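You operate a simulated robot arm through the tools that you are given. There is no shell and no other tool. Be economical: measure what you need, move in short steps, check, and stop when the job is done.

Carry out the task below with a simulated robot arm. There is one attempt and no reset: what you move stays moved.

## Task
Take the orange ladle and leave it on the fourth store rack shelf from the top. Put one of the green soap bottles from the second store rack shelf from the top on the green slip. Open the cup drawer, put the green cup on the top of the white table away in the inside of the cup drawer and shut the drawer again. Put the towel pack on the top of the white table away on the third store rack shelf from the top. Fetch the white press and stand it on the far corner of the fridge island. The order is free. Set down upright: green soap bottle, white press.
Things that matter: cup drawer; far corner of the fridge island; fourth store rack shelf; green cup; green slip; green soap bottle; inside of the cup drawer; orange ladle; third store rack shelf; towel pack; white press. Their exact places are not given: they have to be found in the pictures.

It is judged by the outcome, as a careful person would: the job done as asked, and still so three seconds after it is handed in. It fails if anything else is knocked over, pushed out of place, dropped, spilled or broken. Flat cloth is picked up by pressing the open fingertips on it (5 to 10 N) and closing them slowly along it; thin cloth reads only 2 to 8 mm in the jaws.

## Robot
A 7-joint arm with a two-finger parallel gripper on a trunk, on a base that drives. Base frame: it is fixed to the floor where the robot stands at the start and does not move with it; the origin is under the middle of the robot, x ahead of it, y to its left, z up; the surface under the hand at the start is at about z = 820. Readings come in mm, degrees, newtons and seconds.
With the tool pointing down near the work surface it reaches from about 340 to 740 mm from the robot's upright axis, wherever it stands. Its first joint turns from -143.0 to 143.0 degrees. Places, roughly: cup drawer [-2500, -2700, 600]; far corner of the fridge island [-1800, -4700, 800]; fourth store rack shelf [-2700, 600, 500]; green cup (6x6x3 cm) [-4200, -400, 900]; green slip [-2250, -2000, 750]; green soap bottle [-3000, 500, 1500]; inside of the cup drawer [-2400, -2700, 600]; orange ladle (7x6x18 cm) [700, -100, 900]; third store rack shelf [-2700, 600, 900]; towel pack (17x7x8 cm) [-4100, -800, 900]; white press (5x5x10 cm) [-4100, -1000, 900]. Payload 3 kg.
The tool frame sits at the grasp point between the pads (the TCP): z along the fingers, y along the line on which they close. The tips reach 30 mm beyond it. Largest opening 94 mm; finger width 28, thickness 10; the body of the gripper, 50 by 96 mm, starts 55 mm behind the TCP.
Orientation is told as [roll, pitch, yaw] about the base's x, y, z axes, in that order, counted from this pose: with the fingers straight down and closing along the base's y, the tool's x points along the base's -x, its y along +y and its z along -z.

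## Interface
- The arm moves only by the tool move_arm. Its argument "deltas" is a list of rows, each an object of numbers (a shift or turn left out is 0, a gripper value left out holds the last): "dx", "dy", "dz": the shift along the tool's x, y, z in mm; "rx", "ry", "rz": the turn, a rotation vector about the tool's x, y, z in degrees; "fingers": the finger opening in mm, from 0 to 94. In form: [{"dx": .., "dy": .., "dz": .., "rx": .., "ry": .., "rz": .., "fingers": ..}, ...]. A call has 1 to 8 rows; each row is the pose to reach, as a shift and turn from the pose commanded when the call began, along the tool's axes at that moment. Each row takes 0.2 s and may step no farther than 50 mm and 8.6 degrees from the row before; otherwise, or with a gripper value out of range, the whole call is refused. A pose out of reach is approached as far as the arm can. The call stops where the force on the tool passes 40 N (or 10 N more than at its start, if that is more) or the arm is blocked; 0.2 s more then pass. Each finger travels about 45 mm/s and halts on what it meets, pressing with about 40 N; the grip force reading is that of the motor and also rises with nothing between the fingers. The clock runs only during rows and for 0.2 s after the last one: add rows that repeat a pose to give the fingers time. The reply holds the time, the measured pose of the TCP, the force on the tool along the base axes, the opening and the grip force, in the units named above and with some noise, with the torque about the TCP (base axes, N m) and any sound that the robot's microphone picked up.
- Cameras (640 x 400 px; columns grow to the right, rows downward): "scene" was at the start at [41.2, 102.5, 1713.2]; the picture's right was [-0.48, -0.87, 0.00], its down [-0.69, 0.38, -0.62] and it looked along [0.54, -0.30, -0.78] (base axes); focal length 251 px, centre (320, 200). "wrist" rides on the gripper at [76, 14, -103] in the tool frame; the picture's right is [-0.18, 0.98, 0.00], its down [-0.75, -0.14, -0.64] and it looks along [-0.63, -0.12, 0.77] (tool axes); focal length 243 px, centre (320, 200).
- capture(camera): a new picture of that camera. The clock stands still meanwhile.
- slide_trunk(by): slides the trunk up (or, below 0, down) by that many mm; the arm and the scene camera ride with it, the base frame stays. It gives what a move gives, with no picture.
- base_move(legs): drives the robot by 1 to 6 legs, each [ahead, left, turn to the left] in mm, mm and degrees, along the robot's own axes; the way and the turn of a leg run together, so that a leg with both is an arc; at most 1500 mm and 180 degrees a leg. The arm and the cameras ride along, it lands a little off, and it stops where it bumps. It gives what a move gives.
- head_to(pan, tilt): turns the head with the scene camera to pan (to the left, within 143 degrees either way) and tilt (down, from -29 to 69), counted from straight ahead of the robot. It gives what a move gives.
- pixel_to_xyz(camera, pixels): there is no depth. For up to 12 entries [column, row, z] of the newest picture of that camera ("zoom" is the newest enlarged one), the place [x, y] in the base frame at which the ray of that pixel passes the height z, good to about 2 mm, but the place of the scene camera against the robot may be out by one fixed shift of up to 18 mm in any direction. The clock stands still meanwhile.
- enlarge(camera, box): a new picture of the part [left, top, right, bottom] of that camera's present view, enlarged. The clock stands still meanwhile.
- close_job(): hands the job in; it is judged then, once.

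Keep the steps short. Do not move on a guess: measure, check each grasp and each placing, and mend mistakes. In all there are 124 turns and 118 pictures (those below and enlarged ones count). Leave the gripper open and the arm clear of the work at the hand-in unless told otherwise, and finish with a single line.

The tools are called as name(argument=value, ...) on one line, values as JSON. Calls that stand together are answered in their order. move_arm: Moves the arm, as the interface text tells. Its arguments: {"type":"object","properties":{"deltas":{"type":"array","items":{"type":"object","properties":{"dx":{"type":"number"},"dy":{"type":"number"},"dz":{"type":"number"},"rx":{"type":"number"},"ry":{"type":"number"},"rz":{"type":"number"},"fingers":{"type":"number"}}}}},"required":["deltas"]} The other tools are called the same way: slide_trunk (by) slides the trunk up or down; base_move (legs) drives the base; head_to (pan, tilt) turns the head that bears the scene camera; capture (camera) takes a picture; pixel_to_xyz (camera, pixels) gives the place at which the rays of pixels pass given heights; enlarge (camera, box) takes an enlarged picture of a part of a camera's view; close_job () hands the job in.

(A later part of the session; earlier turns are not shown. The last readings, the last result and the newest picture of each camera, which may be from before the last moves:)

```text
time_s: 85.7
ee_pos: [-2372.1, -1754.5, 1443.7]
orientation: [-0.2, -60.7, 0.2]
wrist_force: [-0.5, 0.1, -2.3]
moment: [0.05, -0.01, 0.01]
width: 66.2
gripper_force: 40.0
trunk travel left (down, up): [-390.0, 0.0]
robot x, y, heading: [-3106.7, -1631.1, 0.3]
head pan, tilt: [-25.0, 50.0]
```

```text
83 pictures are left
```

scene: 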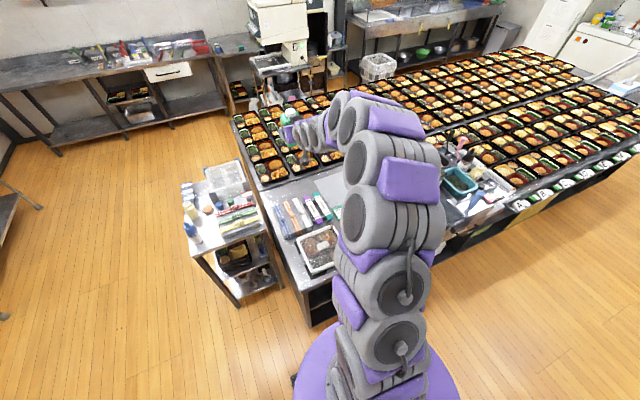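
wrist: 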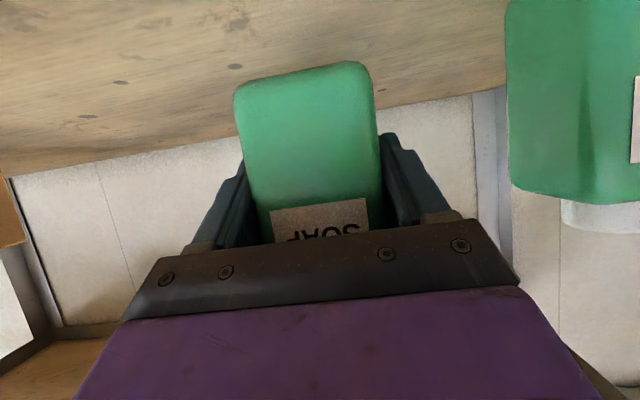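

The arm blocks this view, so I'll view from the right side instead by moving right 720 mm.

base_move(legs=[[0, -720, 0]])

head_to(pan=25, tilt=50)

capture(camera="scene")

```text
time_s: 89.6
ee_pos: [-2371.8, -2436.1, 1445.7]
orientation: [-2.9, -60.5, 2.6]
wrist_force: [0.5, 2.2, -2.7]
moment: [-0.03, 0.05, -0.07]
width: 66.0
gripper_force: 39.8
trunk travel left (down, up): [-390.0, 0.0]
robot x, y, heading: [-3107.0, -2345.7, -0.1]
head pan, tilt: [-25.0, 50.0]
```

```text
time_s: 90.8
ee_pos: [-2373.9, -2487.8, 1442.7]
orientation: [1.1, -60.6, -1.3]
wrist_force: [-0.5, 0.4, -3.3]
moment: [0.0, -0.02, -0.03]
width: 66.0
gripper_force: 40.3
trunk travel left (down, up): [-390.0, 0.0]
robot x, y, heading: [-3109.6, -2349.1, 0.3]
head pan, tilt: [25.0, 50.0]
```

```text
82 pictures are left
```

scene: 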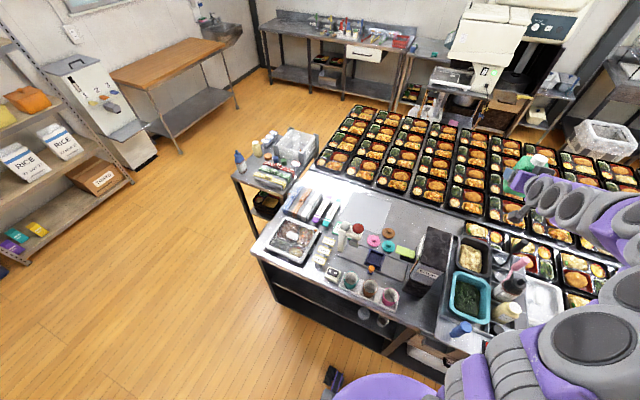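

enlarge(camera="scene", box=[295, 180, 435, 290])

enlarge(camera="scene", box=[380, 220, 560, 380])

```text
3.64 times, centred on (365, 235) of scene
```

zoom: 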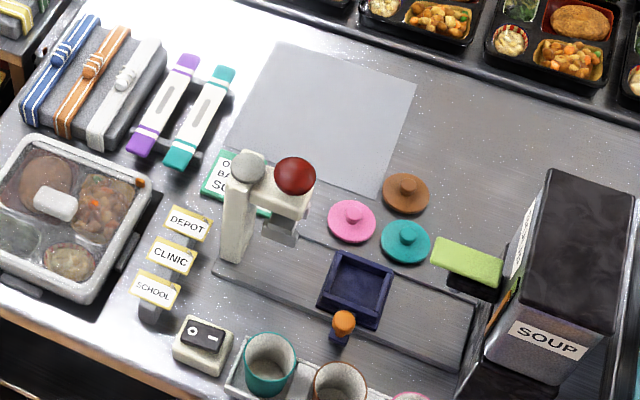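

```text
2.50 times, centred on (470, 300) of scene
```

zoom: 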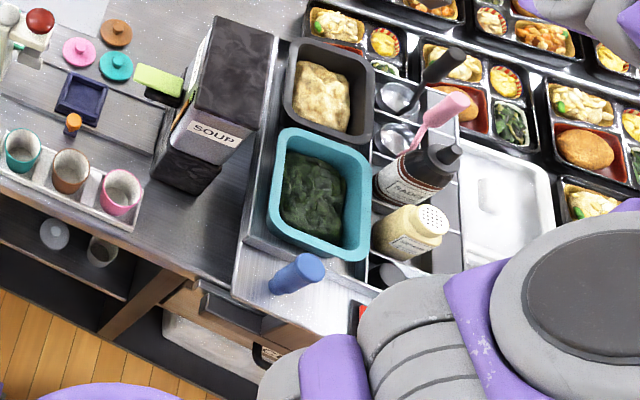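

I'll measure the card corners, the stamp base and the neighbours in this view.

pixel_to_xyz(camera="scene", pixels=[[350.5, 232.2, 770], [355.4, 221.2, 770], [369.7, 239.3, 770], [359, 251.4, 770], [357.5, 226, 930], [342.5, 225.5, 770], [348, 237, 770], [356, 219, 770], [400, 233.5, 770], [251, 253, 770], [356, 219, 740]])

enlarge(camera="scene", box=[335, 210, 385, 260])

```text
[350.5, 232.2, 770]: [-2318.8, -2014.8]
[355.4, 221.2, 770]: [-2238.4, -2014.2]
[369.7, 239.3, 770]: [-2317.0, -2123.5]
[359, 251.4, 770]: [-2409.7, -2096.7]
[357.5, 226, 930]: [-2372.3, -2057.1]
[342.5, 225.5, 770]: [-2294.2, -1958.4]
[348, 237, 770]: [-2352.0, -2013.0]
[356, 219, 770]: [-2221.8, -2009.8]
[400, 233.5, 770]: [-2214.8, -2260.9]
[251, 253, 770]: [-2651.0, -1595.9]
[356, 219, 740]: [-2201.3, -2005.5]
```

```text
8.00 times, centred on (360, 235) of scene
```

zoom: 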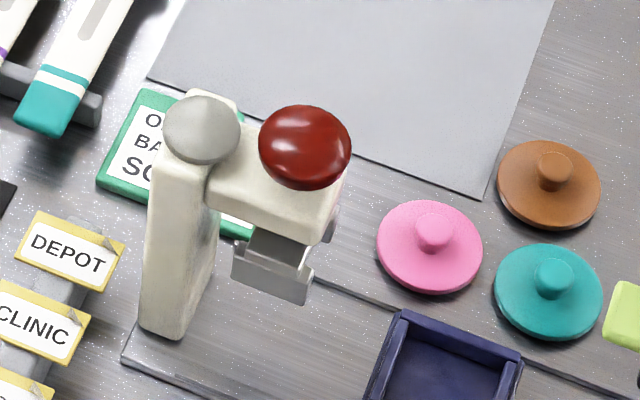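

The card spans about x -2318..-2238 and y -2014..-2124. The stamp column stands just in front of it near (-2390,-2085), so I plan a diagonal approach from the left (yaw≈-45°). I record rays of the neighbours here so I can triangulate heights from a second viewpoint.

pixel_to_xyz(camera="scene", pixels=[[339.8, 236.5, 770], [339.8, 236.5, 800], [350.6, 240.3, 770], [350.6, 240.3, 800], [360.2, 225.5, 770], [360.2, 225.5, 870], [347.5, 232.8, 770], [347.5, 232.8, 800], [373, 228, 770], [373, 228, 870]])

base_move(legs=[[0, 500, 0]])

head_to(pan=-2, tilt=50)

enlarge(camera="scene", box=[270, 180, 430, 310])

```text
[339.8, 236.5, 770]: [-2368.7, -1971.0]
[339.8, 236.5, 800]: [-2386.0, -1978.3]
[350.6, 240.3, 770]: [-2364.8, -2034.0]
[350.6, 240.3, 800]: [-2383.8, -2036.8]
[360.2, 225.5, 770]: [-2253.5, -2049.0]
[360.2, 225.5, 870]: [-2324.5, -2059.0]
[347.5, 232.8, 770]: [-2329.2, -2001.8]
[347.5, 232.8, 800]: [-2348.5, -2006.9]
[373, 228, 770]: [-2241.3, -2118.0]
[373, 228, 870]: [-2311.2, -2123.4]
```

```text
time_s: 93.7
ee_pos: [-2375.8, -2002.3, 1441.0]
orientation: [2.0, -60.6, -1.7]
wrist_force: [0.4, -1.4, -2.2]
moment: [0.04, -0.03, 0.06]
width: 66.0
gripper_force: 39.9
trunk travel left (down, up): [-390.0, 0.0]
robot x, y, heading: [-3105.6, -1851.2, 0.0]
head pan, tilt: [25.0, 50.0]
```

```text
time_s: 94.6
ee_pos: [-2377.7, -1994.4, 1444.7]
orientation: [1.0, -60.8, -1.1]
wrist_force: [-0.7, -0.6, -2.1]
moment: [0.0, 0.0, 0.01]
width: 66.1
gripper_force: 39.8
trunk travel left (down, up): [-390.0, 0.0]
robot x, y, heading: [-3104.2, -1857.8, 0.3]
head pan, tilt: [-2.0, 50.0]
```

```text
3.08 times, centred on (350, 245) of scene
```

zoom: 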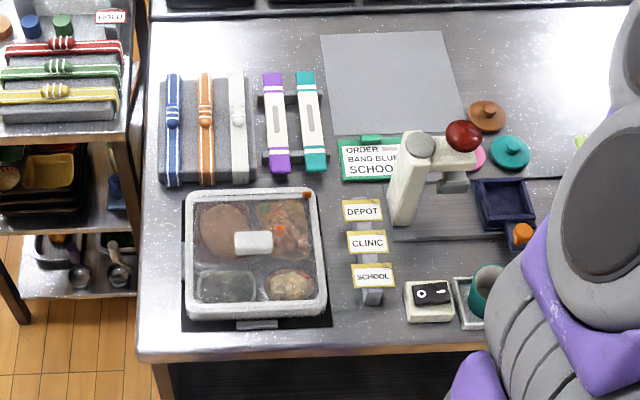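

pixel_to_xyz(camera="zoom", pixels=[[342, 201, 770], [342, 201, 800], [381, 199, 770], [381, 199, 800], [420, 145, 770], [420, 145, 870], [341, 179, 770], [338, 139, 770], [463, 136, 770], [463, 136, 870], [325, 200, 790], [325, 172, 790]])

```text
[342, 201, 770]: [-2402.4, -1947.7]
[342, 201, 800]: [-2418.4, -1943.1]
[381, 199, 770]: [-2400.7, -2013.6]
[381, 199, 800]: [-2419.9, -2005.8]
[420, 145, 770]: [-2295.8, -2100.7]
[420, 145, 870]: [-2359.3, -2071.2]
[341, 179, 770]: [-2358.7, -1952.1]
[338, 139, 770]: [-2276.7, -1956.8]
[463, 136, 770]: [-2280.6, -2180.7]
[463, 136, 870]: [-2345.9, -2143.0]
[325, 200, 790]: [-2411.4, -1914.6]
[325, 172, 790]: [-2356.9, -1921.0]
```

My earlier hand-conversion of the zoom pixels was off, because the zoom box is widened. I'll use only direct zoom queries from now on and re-measure here.

pixel_to_xyz(camera="zoom", pixels=[[388, 222, 770], [412, 226, 770], [398, 181, 770], [372, 135, 770], [325, 172, 770], [327, 168, 770], [365, 305, 770], [363, 288, 800], [383, 286, 770], [310, 160, 770], [137, 355, 770], [185, 310, 770]])

enlarge(camera="scene", box=[330, 210, 410, 260])

```text
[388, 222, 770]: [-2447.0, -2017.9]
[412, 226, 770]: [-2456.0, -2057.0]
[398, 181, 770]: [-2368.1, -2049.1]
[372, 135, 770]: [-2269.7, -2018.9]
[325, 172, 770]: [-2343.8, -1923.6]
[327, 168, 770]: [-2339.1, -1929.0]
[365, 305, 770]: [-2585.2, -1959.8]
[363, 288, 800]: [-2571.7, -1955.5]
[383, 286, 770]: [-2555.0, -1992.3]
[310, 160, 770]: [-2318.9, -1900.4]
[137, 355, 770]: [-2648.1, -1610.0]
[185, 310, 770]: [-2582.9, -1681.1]
```

```text
8.00 times, centred on (370, 235) of scene
```

zoom: 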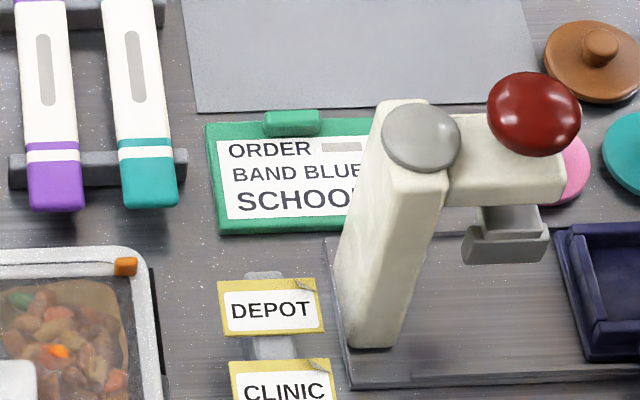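

I need to know whether the hanging wrist camera clears the tray and tags at yaw -30°, so I'll record rays here and take a second view from further right.

pixel_to_xyz(camera="zoom", pixels=[[218, 280, 770], [218, 280, 820], [126, 266, 770], [126, 266, 820], [203, 122, 770], [203, 122, 820], [217, 235, 770], [217, 235, 820], [420, 138, 770], [420, 138, 920], [125, 206, 770], [125, 206, 820]])

base_move(legs=[[0, -330, 0]])

head_to(pan=15, tilt=50)

enlarge(camera="scene", box=[310, 200, 410, 262])

```text
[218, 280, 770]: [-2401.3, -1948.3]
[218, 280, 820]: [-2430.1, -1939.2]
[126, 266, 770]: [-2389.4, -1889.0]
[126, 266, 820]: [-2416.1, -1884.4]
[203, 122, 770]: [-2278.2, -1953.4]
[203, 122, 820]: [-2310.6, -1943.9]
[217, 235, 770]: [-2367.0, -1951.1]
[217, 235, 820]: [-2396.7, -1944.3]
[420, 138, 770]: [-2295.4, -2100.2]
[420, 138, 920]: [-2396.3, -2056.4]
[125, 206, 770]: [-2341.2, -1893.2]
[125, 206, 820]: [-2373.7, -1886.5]
```

```text
time_s: 96.8
ee_pos: [-2374.9, -2244.2, 1448.9]
orientation: [-4.8, -60.3, 4.5]
wrist_force: [0.1, 0.3, -4.0]
moment: [0.0, 0.06, 0.02]
width: 66.1
gripper_force: 40.4
trunk travel left (down, up): [-390.0, 0.0]
robot x, y, heading: [-3105.3, -2170.6, 0.0]
head pan, tilt: [-2.0, 50.0]
```

```text
time_s: 97.6
ee_pos: [-2379.1, -2252.6, 1449.0]
orientation: [-4.1, -60.6, 3.8]
wrist_force: [0.2, 1.4, -2.8]
moment: [-0.04, 0.07, -0.04]
width: 65.8
gripper_force: 40.0
trunk travel left (down, up): [-390.0, 0.0]
robot x, y, heading: [-3109.0, -2163.2, 0.2]
head pan, tilt: [15.0, 50.0]
```

```text
6.40 times, centred on (360, 231) of scene
```

zoom: 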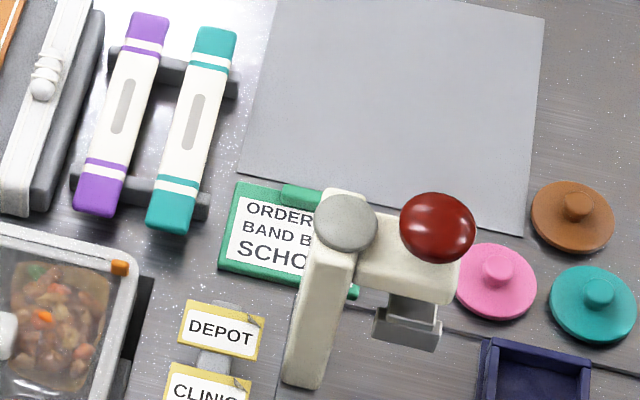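

I query the same features in this second view.

pixel_to_xyz(camera="zoom", pixels=[[184, 300, 770], [184, 300, 820], [137, 263, 770], [137, 263, 820], [237, 183, 770], [237, 183, 820], [220, 268, 770], [220, 268, 820], [347, 222, 770], [347, 222, 920], [346, 299, 770], [205, 203, 820]])

```text
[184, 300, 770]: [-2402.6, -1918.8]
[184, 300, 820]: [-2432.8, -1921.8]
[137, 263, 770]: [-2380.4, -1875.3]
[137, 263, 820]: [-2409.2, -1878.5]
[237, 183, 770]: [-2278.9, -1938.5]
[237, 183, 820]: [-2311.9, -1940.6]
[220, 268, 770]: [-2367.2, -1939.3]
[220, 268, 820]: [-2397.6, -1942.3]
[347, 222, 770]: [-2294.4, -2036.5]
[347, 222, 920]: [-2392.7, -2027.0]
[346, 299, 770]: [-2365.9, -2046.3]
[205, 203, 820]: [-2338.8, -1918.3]
```

The two views suggest the island top may be nearer 830 than 770, but sway affects this sideways baseline. I'll use a vertical baseline instead: slide the trunk down 200 mm and re-measure the card corners.

slide_trunk(by=-200)

enlarge(camera="scene", box=[310, 170, 410, 232])

```text
time_s: 99.8
ee_pos: [-2379.8, -2320.4, 1243.6]
orientation: [1.5, -60.7, -1.3]
wrist_force: [-0.6, -1.3, -2.1]
moment: [0.04, -0.05, 0.03]
width: 66.0
gripper_force: 39.2
trunk travel left (down, up): [-190.0, 200.0]
robot x, y, heading: [-3098.4, -2175.8, 0.3]
head pan, tilt: [15.0, 50.0]
```

```text
6.40 times, centred on (360, 201) of scene
```

zoom: 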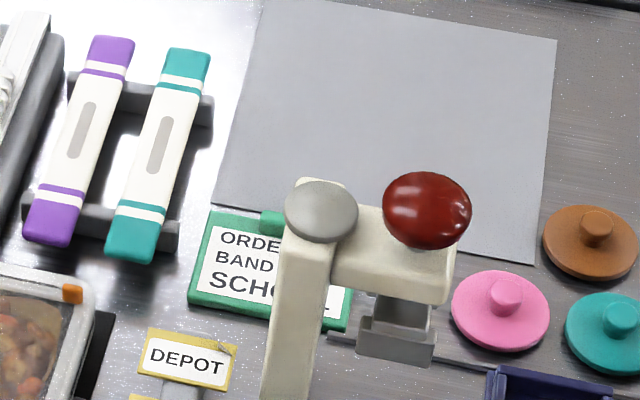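

pixel_to_xyz(camera="zoom", pixels=[[211, 212, 770], [211, 212, 820], [189, 301, 770], [189, 301, 820], [345, 330, 770], [345, 330, 820], [150, 328, 770], [150, 328, 820], [85, 288, 770], [85, 288, 820], [321, 210, 770], [321, 210, 920]])

move_arm(deltas=[{"dx": 0}, {"dx": 0}, {"dx": 0}, {"dx": 0}, {"dx": 0}, {"dx": 0}, {"dx": 0}, {"dx": 0}])

enlarge(camera="scene", box=[310, 170, 410, 232])

```text
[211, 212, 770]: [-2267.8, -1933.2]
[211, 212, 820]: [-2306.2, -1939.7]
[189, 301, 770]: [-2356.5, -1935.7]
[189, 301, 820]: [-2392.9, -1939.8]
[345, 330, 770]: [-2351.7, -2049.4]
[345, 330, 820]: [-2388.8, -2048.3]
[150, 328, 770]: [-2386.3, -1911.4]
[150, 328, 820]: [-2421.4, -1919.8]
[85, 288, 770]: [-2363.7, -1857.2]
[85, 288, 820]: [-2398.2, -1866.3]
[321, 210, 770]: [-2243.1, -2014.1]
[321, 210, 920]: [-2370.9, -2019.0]
```

```text
time_s: 101.6
ee_pos: [-2379.2, -2312.3, 1244.5]
orientation: [0.6, -60.8, -0.5]
wrist_force: [0.5, 0.0, -2.5]
moment: [0.02, -0.01, 0.02]
width: 66.1
gripper_force: 40.5
trunk travel left (down, up): [-190.0, 200.0]
robot x, y, heading: [-3102.1, -2175.0, 0.3]
head pan, tilt: [15.0, 50.0]
```

```text
6.40 times, centred on (360, 201) of scene
```

zoom: 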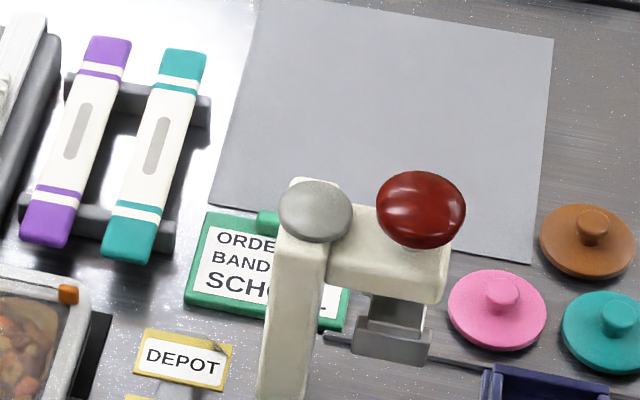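

Combining views, the island top is at z≈832 and the card spans about x -2404..-2318, y -1942..-2050. The tags and tray are about 50 mm tall and the stamp about 200 mm, so a slanted hand would clip them. I'll regrasp the bottle from above on the bare part of the white table, then come back. First I drive there.

base_move(legs=[[0, 1450, 0], [0, 0, 180]])

head_to(pan=0, tilt=45)

capture(camera="scene")

```text
time_s: 116.1
ee_pos: [-3826.3, -593.2, 1247.4]
orientation: [-1.2, -60.7, -179.9]
wrist_force: [0.3, -0.8, -3.9]
moment: [-0.02, -0.03, 0.02]
width: 66.1
gripper_force: 39.5
trunk travel left (down, up): [-190.0, 200.0]
robot x, y, heading: [-3102.5, -727.8, 179.1]
head pan, tilt: [15.0, 50.0]
```

```text
time_s: 116.9
ee_pos: [-3824.2, -593.4, 1249.2]
orientation: [-1.2, -60.8, -179.9]
wrist_force: [0.9, 0.2, -3.6]
moment: [0.0, -0.04, -0.01]
width: 66.2
gripper_force: 39.6
trunk travel left (down, up): [-190.0, 200.0]
robot x, y, heading: [-3102.8, -723.0, 179.0]
head pan, tilt: [0.0, 45.0]
```

```text
73 pictures are left
```

scene: 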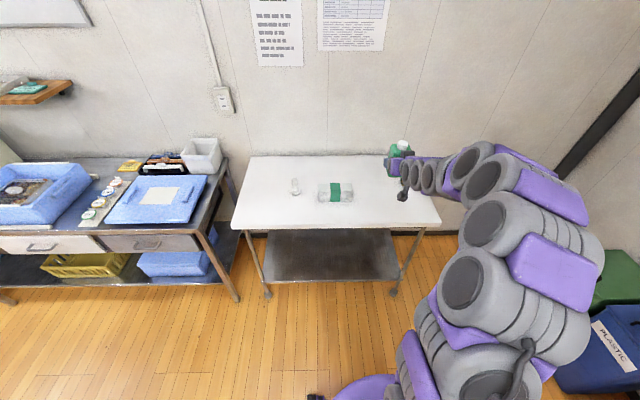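

I'll measure the white table's height and its items' positions.

enlarge(camera="scene", box=[230, 140, 450, 240])

pixel_to_xyz(camera="scene", pixels=[[268, 297, 0], [397, 290, 0], [235, 229, 830], [235, 229, 880], [440, 223, 830], [440, 223, 880], [330, 201, 830], [330, 201, 880], [295, 193, 850], [295, 193, 880], [440, 216, 850]])

```text
2.91 times, centred on (340, 190) of scene
```

zoom: 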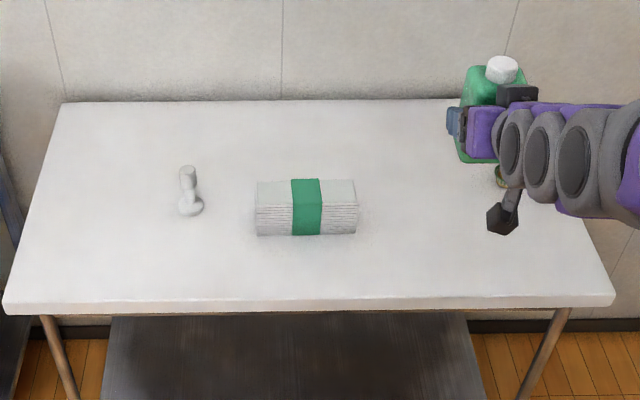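

```text
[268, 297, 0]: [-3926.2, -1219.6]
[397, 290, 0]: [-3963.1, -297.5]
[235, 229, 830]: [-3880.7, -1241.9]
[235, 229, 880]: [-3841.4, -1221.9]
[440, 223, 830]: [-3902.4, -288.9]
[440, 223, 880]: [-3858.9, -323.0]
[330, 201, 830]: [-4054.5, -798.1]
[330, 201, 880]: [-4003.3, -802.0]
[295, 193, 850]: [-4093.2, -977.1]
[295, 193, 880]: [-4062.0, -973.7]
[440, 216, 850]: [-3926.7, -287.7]
```

I'll drive ahead 190 mm, lower the trunk, then lower the arm toward the empty area near (-4010,-595).

base_move(legs=[[190, 0, 1]])

slide_trunk(by=-185)

move_arm(deltas=[{"dx": 35, "dz": 20}, {"dx": 70, "dz": 40}, {"dx": 105, "dz": 60}, {"dx": 118, "dz": 67}])

enlarge(camera="scene", box=[300, 130, 500, 255])

```text
time_s: 118.4
ee_pos: [-4017.6, -606.4, 1248.2]
orientation: [-1.2, -60.7, -178.9]
wrist_force: [-1.4, 0.1, -3.0]
moment: [0.01, 0.0, 0.01]
width: 66.2
gripper_force: 39.8
trunk travel left (down, up): [-190.0, 200.0]
robot x, y, heading: [-3294.4, -722.8, -180.1]
head pan, tilt: [0.0, 45.0]
```

```text
time_s: 120.5
ee_pos: [-4014.6, -604.7, 1064.7]
orientation: [-1.2, -60.8, -178.9]
wrist_force: [-0.5, 0.6, -1.6]
moment: [-0.04, -0.03, 0.01]
width: 66.1
gripper_force: 40.2
trunk travel left (down, up): [-5.0, 385.0]
robot x, y, heading: [-3291.0, -723.9, -180.0]
head pan, tilt: [0.0, 45.0]
```

```text
time_s: 121.5
ee_pos: [-4016.7, -603.7, 928.8]
orientation: [-1.2, -60.9, -178.9]
wrist_force: [-0.7, 0.6, -3.6]
moment: [0.02, 0.02, 0.05]
width: 66.1
gripper_force: 39.5
trunk travel left (down, up): [-5.0, 385.0]
robot x, y, heading: [-3293.5, -725.3, -179.9]
head pan, tilt: [0.0, 45.0]
```

```text
3.20 times, centred on (400, 192) of scene
```

zoom: 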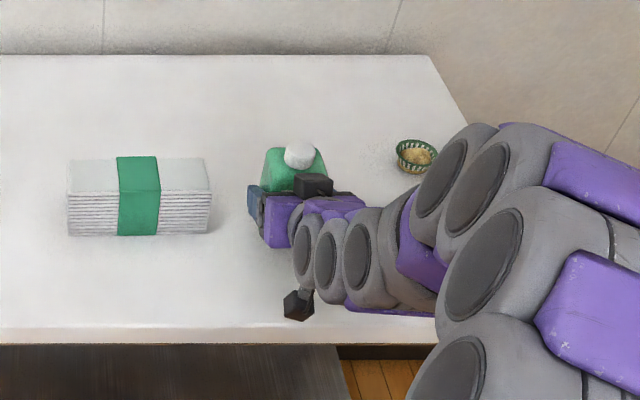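

The spot between towel pack and cup is clear. I lower in small steps to contact.

move_arm(deltas=[{"dx": 17, "dz": 9.5}, {"dx": 30, "dz": 16.6}, {"dx": 34.4, "dz": 19.1}, {"dx": 38.7, "dz": 21.5}, {"dx": 43, "dz": 24}, {"dx": 47, "dz": 26.3}, {"dx": 51, "dz": 28.5}])

```text
time_s: 123.0
ee_pos: [-4018.0, -603.1, 877.5]
orientation: [-1.3, -61.6, -179.0]
wrist_force: [0.4, -1.9, 19.0]
moment: [-0.46, -0.46, -0.15]
width: 66.1
gripper_force: 39.7
trunk travel left (down, up): [-5.0, 385.0]
robot x, y, heading: [-3292.2, -721.5, -180.0]
head pan, tilt: [0.0, 45.0]
stopped in row 7: the force on the tool passed its limit at 43 N (the readings are from after the stop); the commanded pose is now the measured one
```

Contact: the white table is at z≈823. I ease off, open, then check.

move_arm(deltas=[{"dx": -1, "dz": -0.5}, {"dx": -1, "dz": -0.5, "fingers": 78}, {"dx": -1, "dz": -0.5, "fingers": 90}, {"dx": -1, "dz": -0.5, "fingers": 90}])

capture(camera="wrist")

```text
time_s: 124.0
ee_pos: [-4015.1, -599.3, 877.0]
orientation: [-1.0, -61.5, -179.2]
wrist_force: [-4.7, 19.7, 27.6]
moment: [-0.55, 0.62, -0.59]
width: 79.0
gripper_force: 0.1
trunk travel left (down, up): [-5.0, 385.0]
robot x, y, heading: [-3294.1, -724.5, -179.9]
head pan, tilt: [0.0, 45.0]
```

```text
70 pictures are left
```

wrist: 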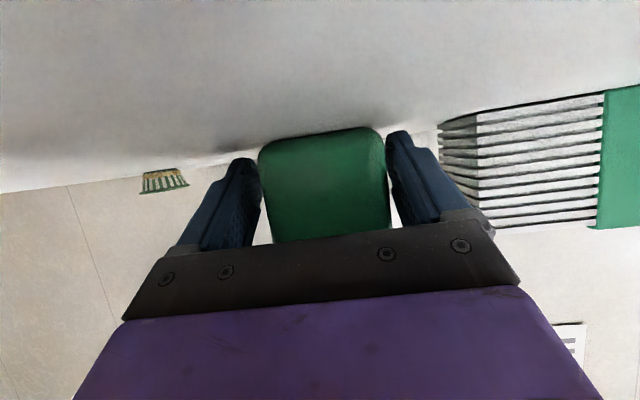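

There is still a 27 N upward and 20 N sideways force, so I'll look closer before moving.

enlarge(camera="scene", box=[340, 150, 460, 225])

move_arm(deltas=[{"dx": -2, "dz": -1}, {"dx": -4, "dz": -2}, {"dx": -4, "dz": -2}])

```text
5.33 times, centred on (400, 188) of scene
```

zoom: 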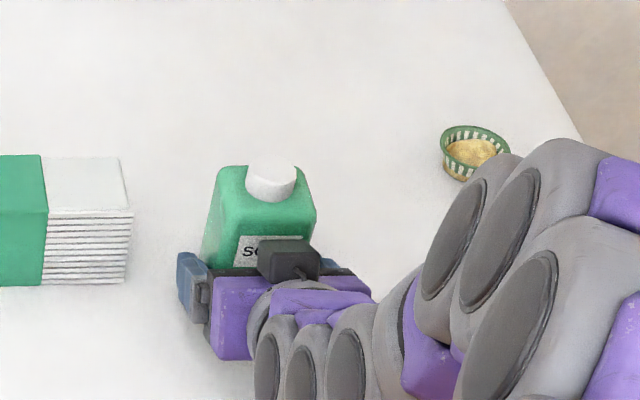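

```text
time_s: 124.8
ee_pos: [-4016.3, -605.3, 877.7]
orientation: [-1.3, -61.0, -178.6]
wrist_force: [4.8, 2.6, 7.0]
moment: [-0.29, 0.0, 0.22]
width: 88.6
gripper_force: 0.0
trunk travel left (down, up): [-5.0, 385.0]
robot x, y, heading: [-3292.3, -729.3, -180.0]
head pan, tilt: [0.0, 45.0]
```

The force fell as I rose. Some part of the wrist likely touched the table. The bottle stands upright and free, so I rise 8 mm and back out horizontally 150 mm.

move_arm(deltas=[{"dx": -7, "dz": -4, "fingers": 94}, {"dx": 10, "dz": -35}, {"dx": 27, "dz": -65}, {"dx": 44, "dz": -100}, {"dx": 66, "dz": -135}])

slide_trunk(by=200)

move_arm(deltas=[{"ry": 8.5}, {"ry": 17}, {"ry": 25.5}, {"ry": 34}, {"ry": 42.5}, {"ry": 51}, {"ry": 59.5}, {"ry": 61}])

capture(camera="wrist")

```text
time_s: 126.0
ee_pos: [-3867.5, -602.4, 886.0]
orientation: [-1.2, -61.1, -178.8]
wrist_force: [0.5, 0.0, 0.3]
moment: [0.01, 0.05, -0.02]
width: 93.9
gripper_force: 0.0
trunk travel left (down, up): [-5.0, 385.0]
robot x, y, heading: [-3293.1, -721.6, -180.0]
head pan, tilt: [0.0, 45.0]
```

```text
time_s: 128.2
ee_pos: [-3867.3, -602.2, 1086.8]
orientation: [-1.1, -61.2, -179.0]
wrist_force: [-0.1, -0.8, -0.2]
moment: [0.02, 0.01, 0.0]
width: 94.0
gripper_force: 0.0
trunk travel left (down, up): [-205.0, 185.0]
robot x, y, heading: [-3291.2, -724.8, -179.9]
head pan, tilt: [0.0, 45.0]
```

```text
time_s: 130.0
ee_pos: [-3868.8, -603.3, 1086.5]
orientation: [-0.6, -0.3, -179.9]
wrist_force: [0.1, -0.2, 0.7]
moment: [0.01, -0.05, 0.02]
width: 94.1
gripper_force: 0.1
trunk travel left (down, up): [-205.0, 185.0]
robot x, y, heading: [-3296.6, -722.3, -179.9]
head pan, tilt: [0.0, 45.0]
```

```text
68 pictures are left
```

wrist: 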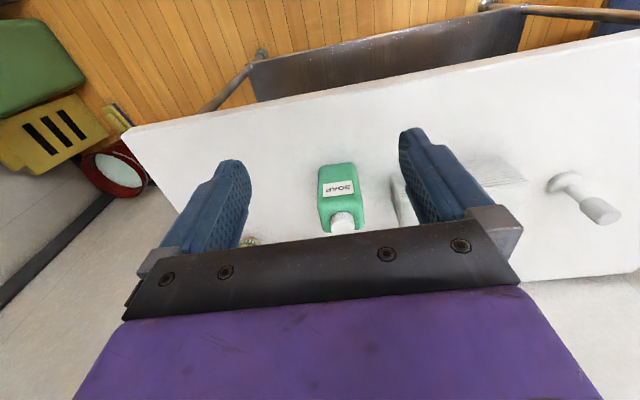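

Vertical now. I measure the bottle from the wrist view.

pixel_to_xyz(camera="wrist", pixels=[[342, 215, 941], [320, 226, 922], [363, 220, 922], [318, 168, 823], [355, 163, 823], [318, 168, 810], [430, 190, 900]])

pixel_to_xyz(camera="scene", pixels=[[320, 200, 823]])

```text
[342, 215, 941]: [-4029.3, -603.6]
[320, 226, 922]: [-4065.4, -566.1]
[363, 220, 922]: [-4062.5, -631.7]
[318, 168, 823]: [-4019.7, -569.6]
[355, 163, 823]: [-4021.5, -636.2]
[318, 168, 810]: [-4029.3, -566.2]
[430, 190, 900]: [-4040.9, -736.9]
```

```text
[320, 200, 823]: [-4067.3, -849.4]
```

The bottle's centre is about (-4040,-602). I drive ahead 170 mm with the hand above it, then check.

base_move(legs=[[171, 0, 0]])

capture(camera="wrist")

```text
time_s: 131.5
ee_pos: [-4039.5, -603.5, 1086.2]
orientation: [-0.6, -0.2, -179.9]
wrist_force: [-0.5, -0.2, -0.6]
moment: [0.03, -0.01, 0.03]
width: 94.2
gripper_force: 0.1
trunk travel left (down, up): [-205.0, 185.0]
robot x, y, heading: [-3466.6, -721.6, -179.8]
head pan, tilt: [0.0, 45.0]
```

```text
67 pictures are left
```

wrist: 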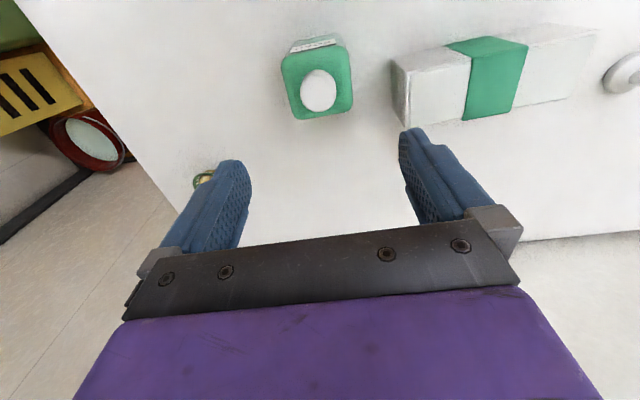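

pixel_to_xyz(camera="wrist", pixels=[[320, 90, 941], [284, 58, 920], [352, 105, 920], [298, 118, 920], [343, 45, 920], [400, 62, 890], [412, 126, 890]])

```text
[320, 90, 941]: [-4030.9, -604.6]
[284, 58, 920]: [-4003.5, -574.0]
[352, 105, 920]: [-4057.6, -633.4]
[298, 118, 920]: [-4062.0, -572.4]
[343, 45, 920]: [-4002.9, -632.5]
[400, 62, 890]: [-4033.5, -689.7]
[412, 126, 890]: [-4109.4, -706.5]
```

The bottle centre is at (-4032,-603). I shift 8 mm and lower onto it.

move_arm(deltas=[{"dx": 8}, {"dx": 8}])

slide_trunk(by=-150)

move_arm(deltas=[{"dz": 20}, {"dz": 38}, {"dz": 38, "fingers": 80}, {"dz": 38, "fingers": 66}, {"dz": 38, "fingers": 54}, {"dz": 38, "fingers": 54}, {"dz": 38, "fingers": 54}])

```text
time_s: 132.1
ee_pos: [-4028.1, -604.5, 1085.9]
orientation: [-0.6, -0.2, -179.9]
wrist_force: [-0.9, 0.1, -0.2]
moment: [0.01, 0.01, -0.02]
width: 94.1
gripper_force: 0.2
trunk travel left (down, up): [-205.0, 185.0]
robot x, y, heading: [-3457.7, -722.1, -179.8]
head pan, tilt: [0.0, 45.0]
```

```text
time_s: 133.8
ee_pos: [-4028.3, -604.0, 937.1]
orientation: [-0.6, -0.3, -179.9]
wrist_force: [0.0, 0.3, 0.4]
moment: [-0.02, -0.02, -0.01]
width: 94.2
gripper_force: 0.1
trunk travel left (down, up): [-55.0, 335.0]
robot x, y, heading: [-3463.3, -725.1, -179.9]
head pan, tilt: [0.0, 45.0]
```

```text
time_s: 134.4
ee_pos: [-4032.9, -604.0, 917.3]
orientation: [-0.9, -1.5, -179.9]
wrist_force: [5.8, 1.1, 24.8]
moment: [-0.08, 0.21, -0.02]
width: 94.1
gripper_force: 0.1
trunk travel left (down, up): [-55.0, 335.0]
robot x, y, heading: [-3463.7, -728.8, -179.6]
head pan, tilt: [0.0, 45.0]
stopped in row 2: the force on the tool passed its limit at 51 N (the readings are from after the stop); the commanded pose is now the measured one
```

Contact came earlier than expected, at TCP z=917. I'll look.

enlarge(camera="scene", box=[300, 150, 460, 250])

capture(camera="wrist")

```text
4.00 times, centred on (380, 200) of scene
```

zoom: 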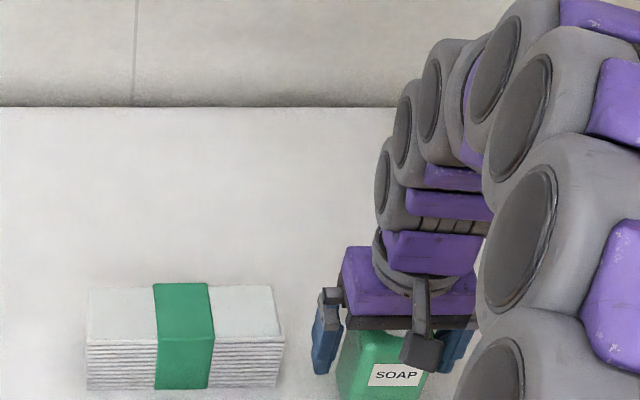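

```text
65 pictures are left
```

wrist: 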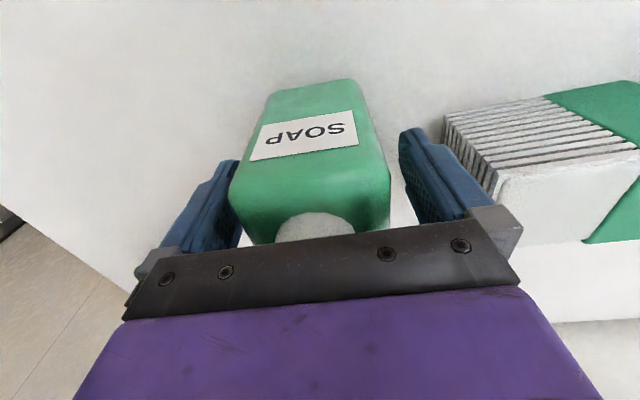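

The palm rests on the cap, with the bottle upright and between the pads. I raise 4 mm, shift 5 mm and close.

move_arm(deltas=[{"dz": -4}, {"dz": -4, "dy": -5}, {"dz": -4, "dy": -5, "fingers": 80}, {"dz": -4, "dy": -5, "fingers": 66}, {"dz": -4, "dy": -5, "fingers": 54}, {"dz": -4, "dy": -5, "fingers": 54}, {"dz": -4, "dy": -5, "fingers": 54}])

slide_trunk(by=200)

capture(camera="wrist")

```text
time_s: 136.0
ee_pos: [-4033.6, -597.4, 918.4]
orientation: [-0.7, -1.2, -179.9]
wrist_force: [-0.2, 0.5, -0.4]
moment: [-0.01, 0.02, 0.03]
width: 66.0
gripper_force: 39.9
trunk travel left (down, up): [-55.0, 335.0]
robot x, y, heading: [-3465.0, -725.3, -179.8]
head pan, tilt: [0.0, 45.0]
```

```text
time_s: 138.2
ee_pos: [-4034.2, -598.8, 1117.9]
orientation: [-0.8, -1.2, -179.9]
wrist_force: [-0.1, 0.1, -3.2]
moment: [0.01, -0.02, -0.01]
width: 66.1
gripper_force: 40.6
trunk travel left (down, up): [-255.0, 135.0]
robot x, y, heading: [-3463.7, -725.6, -179.6]
head pan, tilt: [0.0, 45.0]
```

```text
64 pictures are left
```

wrist: 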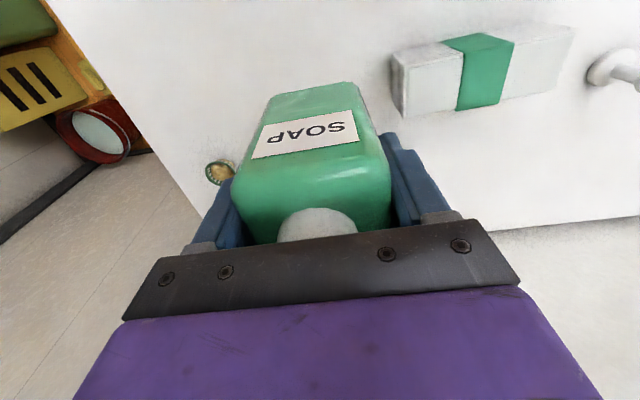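

The bottle is held vertically with its bottom about 97 mm below the TCP. I raise the trunk, back away, turn, and slide along the aisle to the slip.

slide_trunk(by=130)

base_move(legs=[[-430, 0, 0], [0, 0, -180], [0, -1145, 0]])

head_to(pan=-2, tilt=55)

move_arm(deltas=[{"rz": 8}, {"rz": 16}, {"rz": 24}, {"rz": 32}, {"rz": 40}, {"rz": 45}, {"rz": 45}, {"rz": 45}])

capture(camera="scene")

```text
time_s: 139.7
ee_pos: [-4033.4, -596.9, 1247.0]
orientation: [-0.8, -1.1, -179.9]
wrist_force: [-0.4, 0.0, -3.0]
moment: [0.02, 0.01, 0.0]
width: 65.8
gripper_force: 40.0
trunk travel left (down, up): [-385.0, 5.0]
robot x, y, heading: [-3461.3, -724.6, -179.9]
head pan, tilt: [0.0, 45.0]
```

```text
time_s: 155.2
ee_pos: [-2478.6, -1992.1, 1249.2]
orientation: [-1.1, -1.4, -0.5]
wrist_force: [0.5, 0.3, -2.9]
moment: [-0.01, -0.01, 0.04]
width: 66.2
gripper_force: 39.7
trunk travel left (down, up): [-385.0, 5.0]
robot x, y, heading: [-3048.6, -1865.2, -0.7]
head pan, tilt: [0.0, 45.0]
```

```text
time_s: 155.9
ee_pos: [-2479.8, -1996.1, 1249.0]
orientation: [-0.9, -1.3, -0.6]
wrist_force: [-2.0, 1.3, -3.5]
moment: [0.01, 0.0, 0.0]
width: 66.2
gripper_force: 40.2
trunk travel left (down, up): [-385.0, 5.0]
robot x, y, heading: [-3048.5, -1862.1, -0.6]
head pan, tilt: [-2.0, 55.0]
```

```text
time_s: 157.7
ee_pos: [-2480.9, -1997.9, 1249.9]
orientation: [0.4, -1.4, -45.6]
wrist_force: [-1.0, 0.2, -2.8]
moment: [-0.03, -0.02, 0.01]
width: 66.4
gripper_force: 39.9
trunk travel left (down, up): [-385.0, 5.0]
robot x, y, heading: [-3047.9, -1865.9, -0.6]
head pan, tilt: [-2.0, 55.0]
```

```text
63 pictures are left
```

scene: 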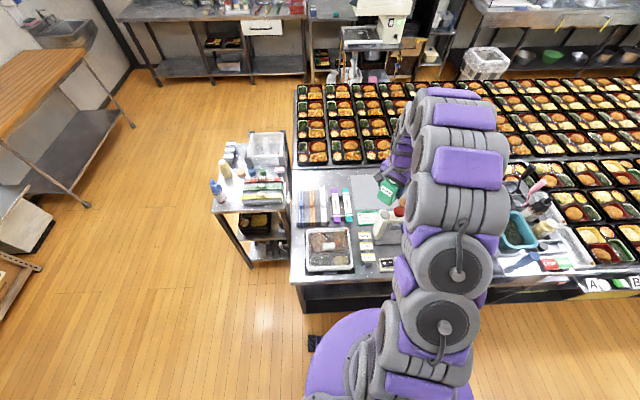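

I move the bottle over the card by arm, then measure again.

move_arm(deltas=[{"dx": -28, "dy": 29}, {"dx": -55, "dy": 58}, {"dx": -83, "dy": 87}, {"dx": -83, "dy": 87}, {"dx": -83, "dy": 87}])

enlarge(camera="scene", box=[330, 170, 430, 232])

capture(camera="wrist")

```text
time_s: 158.9
ee_pos: [-2360.6, -1996.5, 1251.7]
orientation: [0.4, -1.6, -45.5]
wrist_force: [0.3, 0.9, -3.1]
moment: [0.01, 0.01, 0.01]
width: 65.9
gripper_force: 39.9
trunk travel left (down, up): [-385.0, 5.0]
robot x, y, heading: [-3047.4, -1865.8, -0.7]
head pan, tilt: [-2.0, 55.0]
```

```text
6.40 times, centred on (380, 201) of scene
```

zoom: 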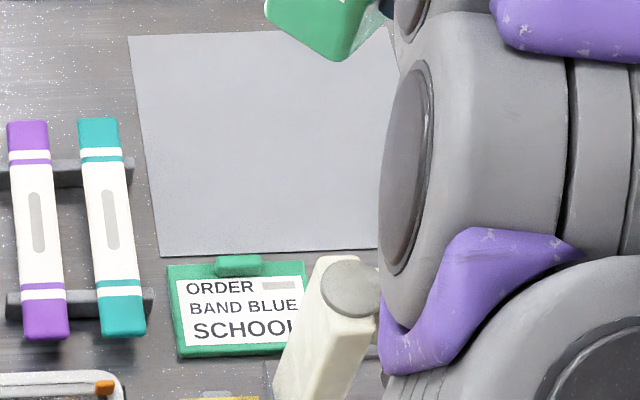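

```text
61 pictures are left
```

wrist: 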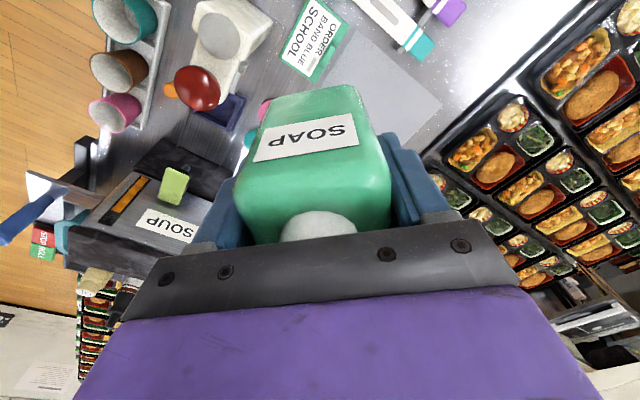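

The wrist camera sees the card uncovered at about (312,40). I measure its corners.

enlarge(camera="wrist", box=[180, 0, 380, 120])

pixel_to_xyz(camera="wrist", pixels=[[315, 1, 826], [350, 22, 826], [310, 83, 826], [279, 60, 826], [215, 100, 830], [215, 35, 1030]])

pixel_to_xyz(camera="scene", pixels=[[320, 200, 826]])

```text
3.20 times, centred on (280, 60) of wrist
```

zoom: 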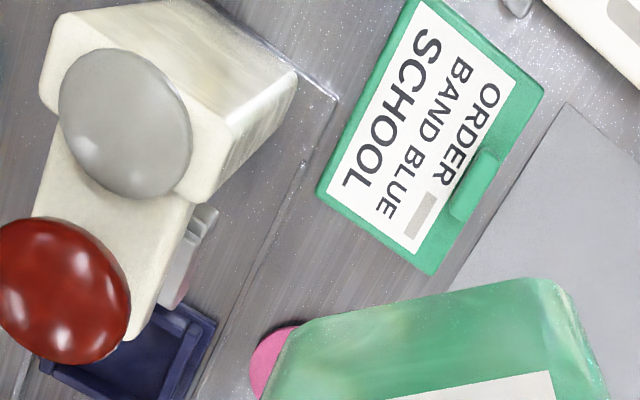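

```text
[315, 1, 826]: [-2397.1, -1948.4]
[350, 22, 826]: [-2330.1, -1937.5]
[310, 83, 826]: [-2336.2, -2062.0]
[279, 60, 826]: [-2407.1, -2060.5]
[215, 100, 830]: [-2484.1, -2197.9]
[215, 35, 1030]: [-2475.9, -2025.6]
```

```text
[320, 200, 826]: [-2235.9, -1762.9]
```

The card's centre is about (-2368,-2001). I set yaw to -15° to fit the bottle on it clear of the clip, centre at (-2378,-2000), then lower by trunk to about 30 mm above.

move_arm(deltas=[{"dx": 5, "dy": -7, "rz": -8}, {"dx": 9.7, "dy": -14.9, "rz": -16}, {"dx": 9.7, "dy": -14.9, "rz": -24}, {"dx": 9.7, "dy": -14.9, "rz": -30}, {"dx": 9.7, "dy": -14.9, "rz": -30}, {"dx": 9.7, "dy": -14.9, "rz": -30}])

slide_trunk(by=-200)

capture(camera="wrist")

enlarge(camera="scene", box=[320, 130, 440, 205])

```text
time_s: 160.3
ee_pos: [-2376.9, -2000.3, 1251.8]
orientation: [-0.5, -1.6, -15.5]
wrist_force: [0.6, 0.3, -3.0]
moment: [-0.02, 0.01, 0.01]
width: 66.1
gripper_force: 40.2
trunk travel left (down, up): [-385.0, 5.0]
robot x, y, heading: [-3045.5, -1861.1, -0.7]
head pan, tilt: [-2.0, 55.0]
```

```text
time_s: 162.5
ee_pos: [-2377.9, -1999.6, 1052.0]
orientation: [-0.3, -1.5, -15.6]
wrist_force: [0.0, -0.6, -2.4]
moment: [0.02, 0.0, 0.0]
width: 66.0
gripper_force: 40.3
trunk travel left (down, up): [-185.0, 205.0]
robot x, y, heading: [-3048.3, -1866.8, -0.6]
head pan, tilt: [-2.0, 55.0]
```

```text
59 pictures are left
```

wrist: 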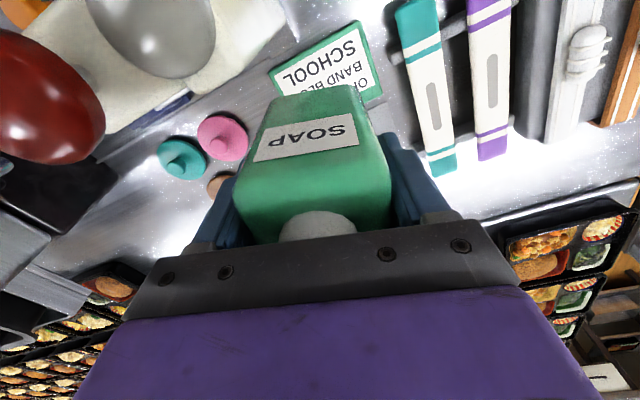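

```text
5.33 times, centred on (380, 168) of scene
```

zoom: 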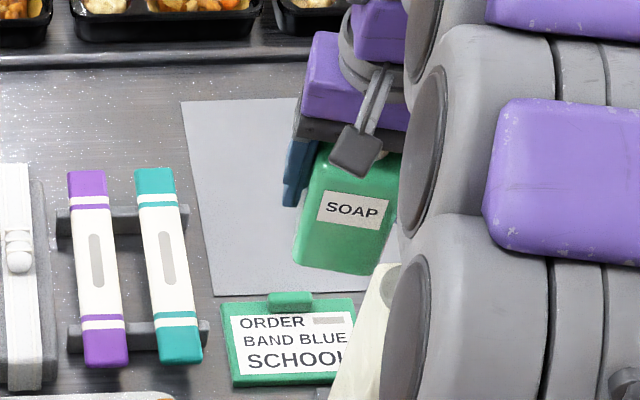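

Before descending, I measure the stamp column against the wrist camera's path.

pixel_to_xyz(camera="wrist", pixels=[[165, 20, 1035], [165, 20, 1010], [216, 40, 1035], [216, 40, 1010], [325, 21, 826], [345, 30, 826], [378, 92, 826], [270, 75, 826]])

```text
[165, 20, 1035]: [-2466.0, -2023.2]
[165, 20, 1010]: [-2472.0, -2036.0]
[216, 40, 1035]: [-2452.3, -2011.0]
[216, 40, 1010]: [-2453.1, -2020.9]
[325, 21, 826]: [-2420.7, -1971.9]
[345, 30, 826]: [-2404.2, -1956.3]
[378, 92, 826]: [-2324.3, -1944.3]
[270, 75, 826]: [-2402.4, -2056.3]
```

The column edge is at y≈-2012 and the camera edge at about -1987, so roughly 25 mm of clearance. I add 5° more yaw for margin, lower 95 mm by trunk, and look.

move_arm(deltas=[{"rz": 5}, {"rz": 5}])

slide_trunk(by=-95)

capture(camera="wrist")

enlarge(camera="scene", box=[320, 110, 440, 185])

```text
time_s: 163.1
ee_pos: [-2378.2, -1999.6, 1051.9]
orientation: [-0.3, -1.5, -20.6]
wrist_force: [-0.2, -0.8, -3.7]
moment: [-0.02, 0.0, 0.01]
width: 66.1
gripper_force: 40.0
trunk travel left (down, up): [-185.0, 205.0]
robot x, y, heading: [-3046.3, -1863.2, -0.6]
head pan, tilt: [-2.0, 55.0]
```

```text
time_s: 164.3
ee_pos: [-2378.0, -1999.7, 956.5]
orientation: [-0.3, -1.6, -20.6]
wrist_force: [0.4, -0.3, -3.0]
moment: [-0.02, -0.02, 0.01]
width: 66.2
gripper_force: 39.8
trunk travel left (down, up): [-90.0, 300.0]
robot x, y, heading: [-3047.7, -1869.7, -0.6]
head pan, tilt: [-2.0, 55.0]
```

```text
57 pictures are left
```

wrist: 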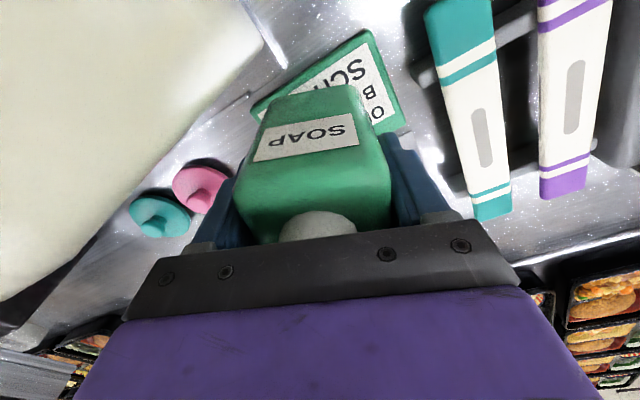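

```text
5.33 times, centred on (380, 148) of scene
```

zoom: 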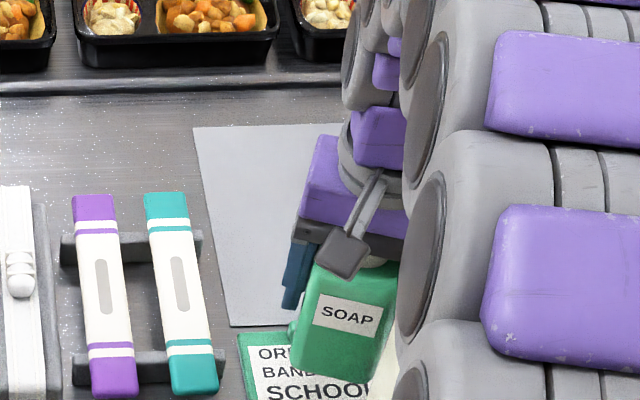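

Aligned over the card. I lower in small steps to contact.

move_arm(deltas=[{"dz": 10}, {"dz": 18}, {"dz": 23}, {"dz": 27}, {"dz": 31}, {"dz": 35}, {"dz": 39}, {"dz": 43}])

```text
time_s: 165.2
ee_pos: [-2375.0, -1999.8, 940.8]
orientation: [-0.1, -2.4, -20.7]
wrist_force: [-3.0, 1.2, 21.1]
moment: [0.53, -0.54, 0.09]
width: 66.1
gripper_force: 40.4
trunk travel left (down, up): [-90.0, 300.0]
robot x, y, heading: [-3045.8, -1864.5, -0.6]
head pan, tilt: [-2.0, 55.0]
stopped in row 4: the force on the tool passed its limit at 44 N (the readings are from after the stop); the commanded pose is now the measured one
```

Contact at z=941 puts the bottle's bottom at about 844, plausible for table 832 plus a board. I check before releasing.

capture(camera="wrist")

enlarge(camera="scene", box=[350, 145, 410, 185])

```text
55 pictures are left
```

wrist: 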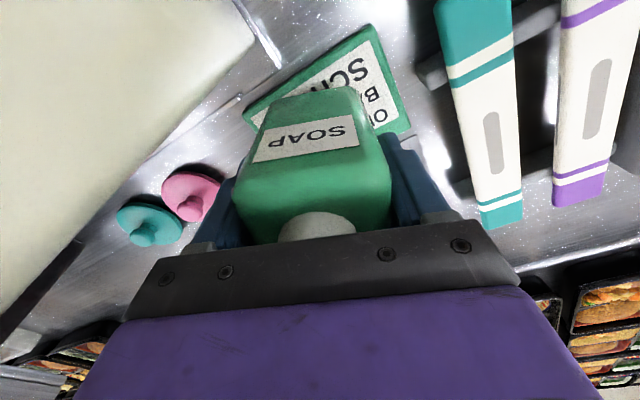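

```text
10.00 times, centred on (380, 165) of scene
```

zoom: 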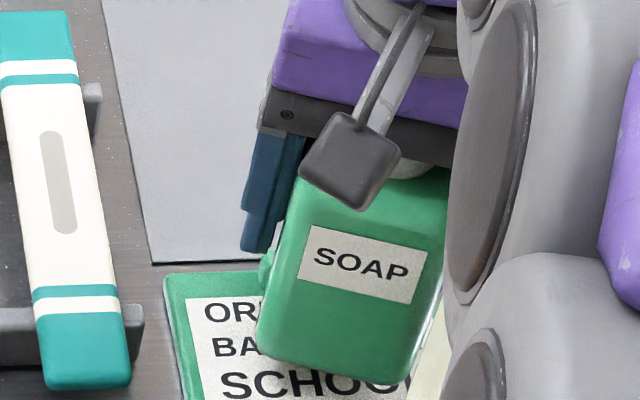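

pixel_to_xyz(camera="wrist", pixels=[[268, 98, 844], [352, 87, 844], [268, 98, 836], [352, 87, 836], [245, 115, 834], [372, 26, 834], [408, 128, 834], [352, 87, 850]])

```text
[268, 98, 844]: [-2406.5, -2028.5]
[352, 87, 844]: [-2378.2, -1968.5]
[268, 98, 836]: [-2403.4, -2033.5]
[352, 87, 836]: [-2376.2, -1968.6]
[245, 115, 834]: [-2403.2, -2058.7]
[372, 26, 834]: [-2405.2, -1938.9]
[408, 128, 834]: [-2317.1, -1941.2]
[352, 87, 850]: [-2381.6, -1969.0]
```

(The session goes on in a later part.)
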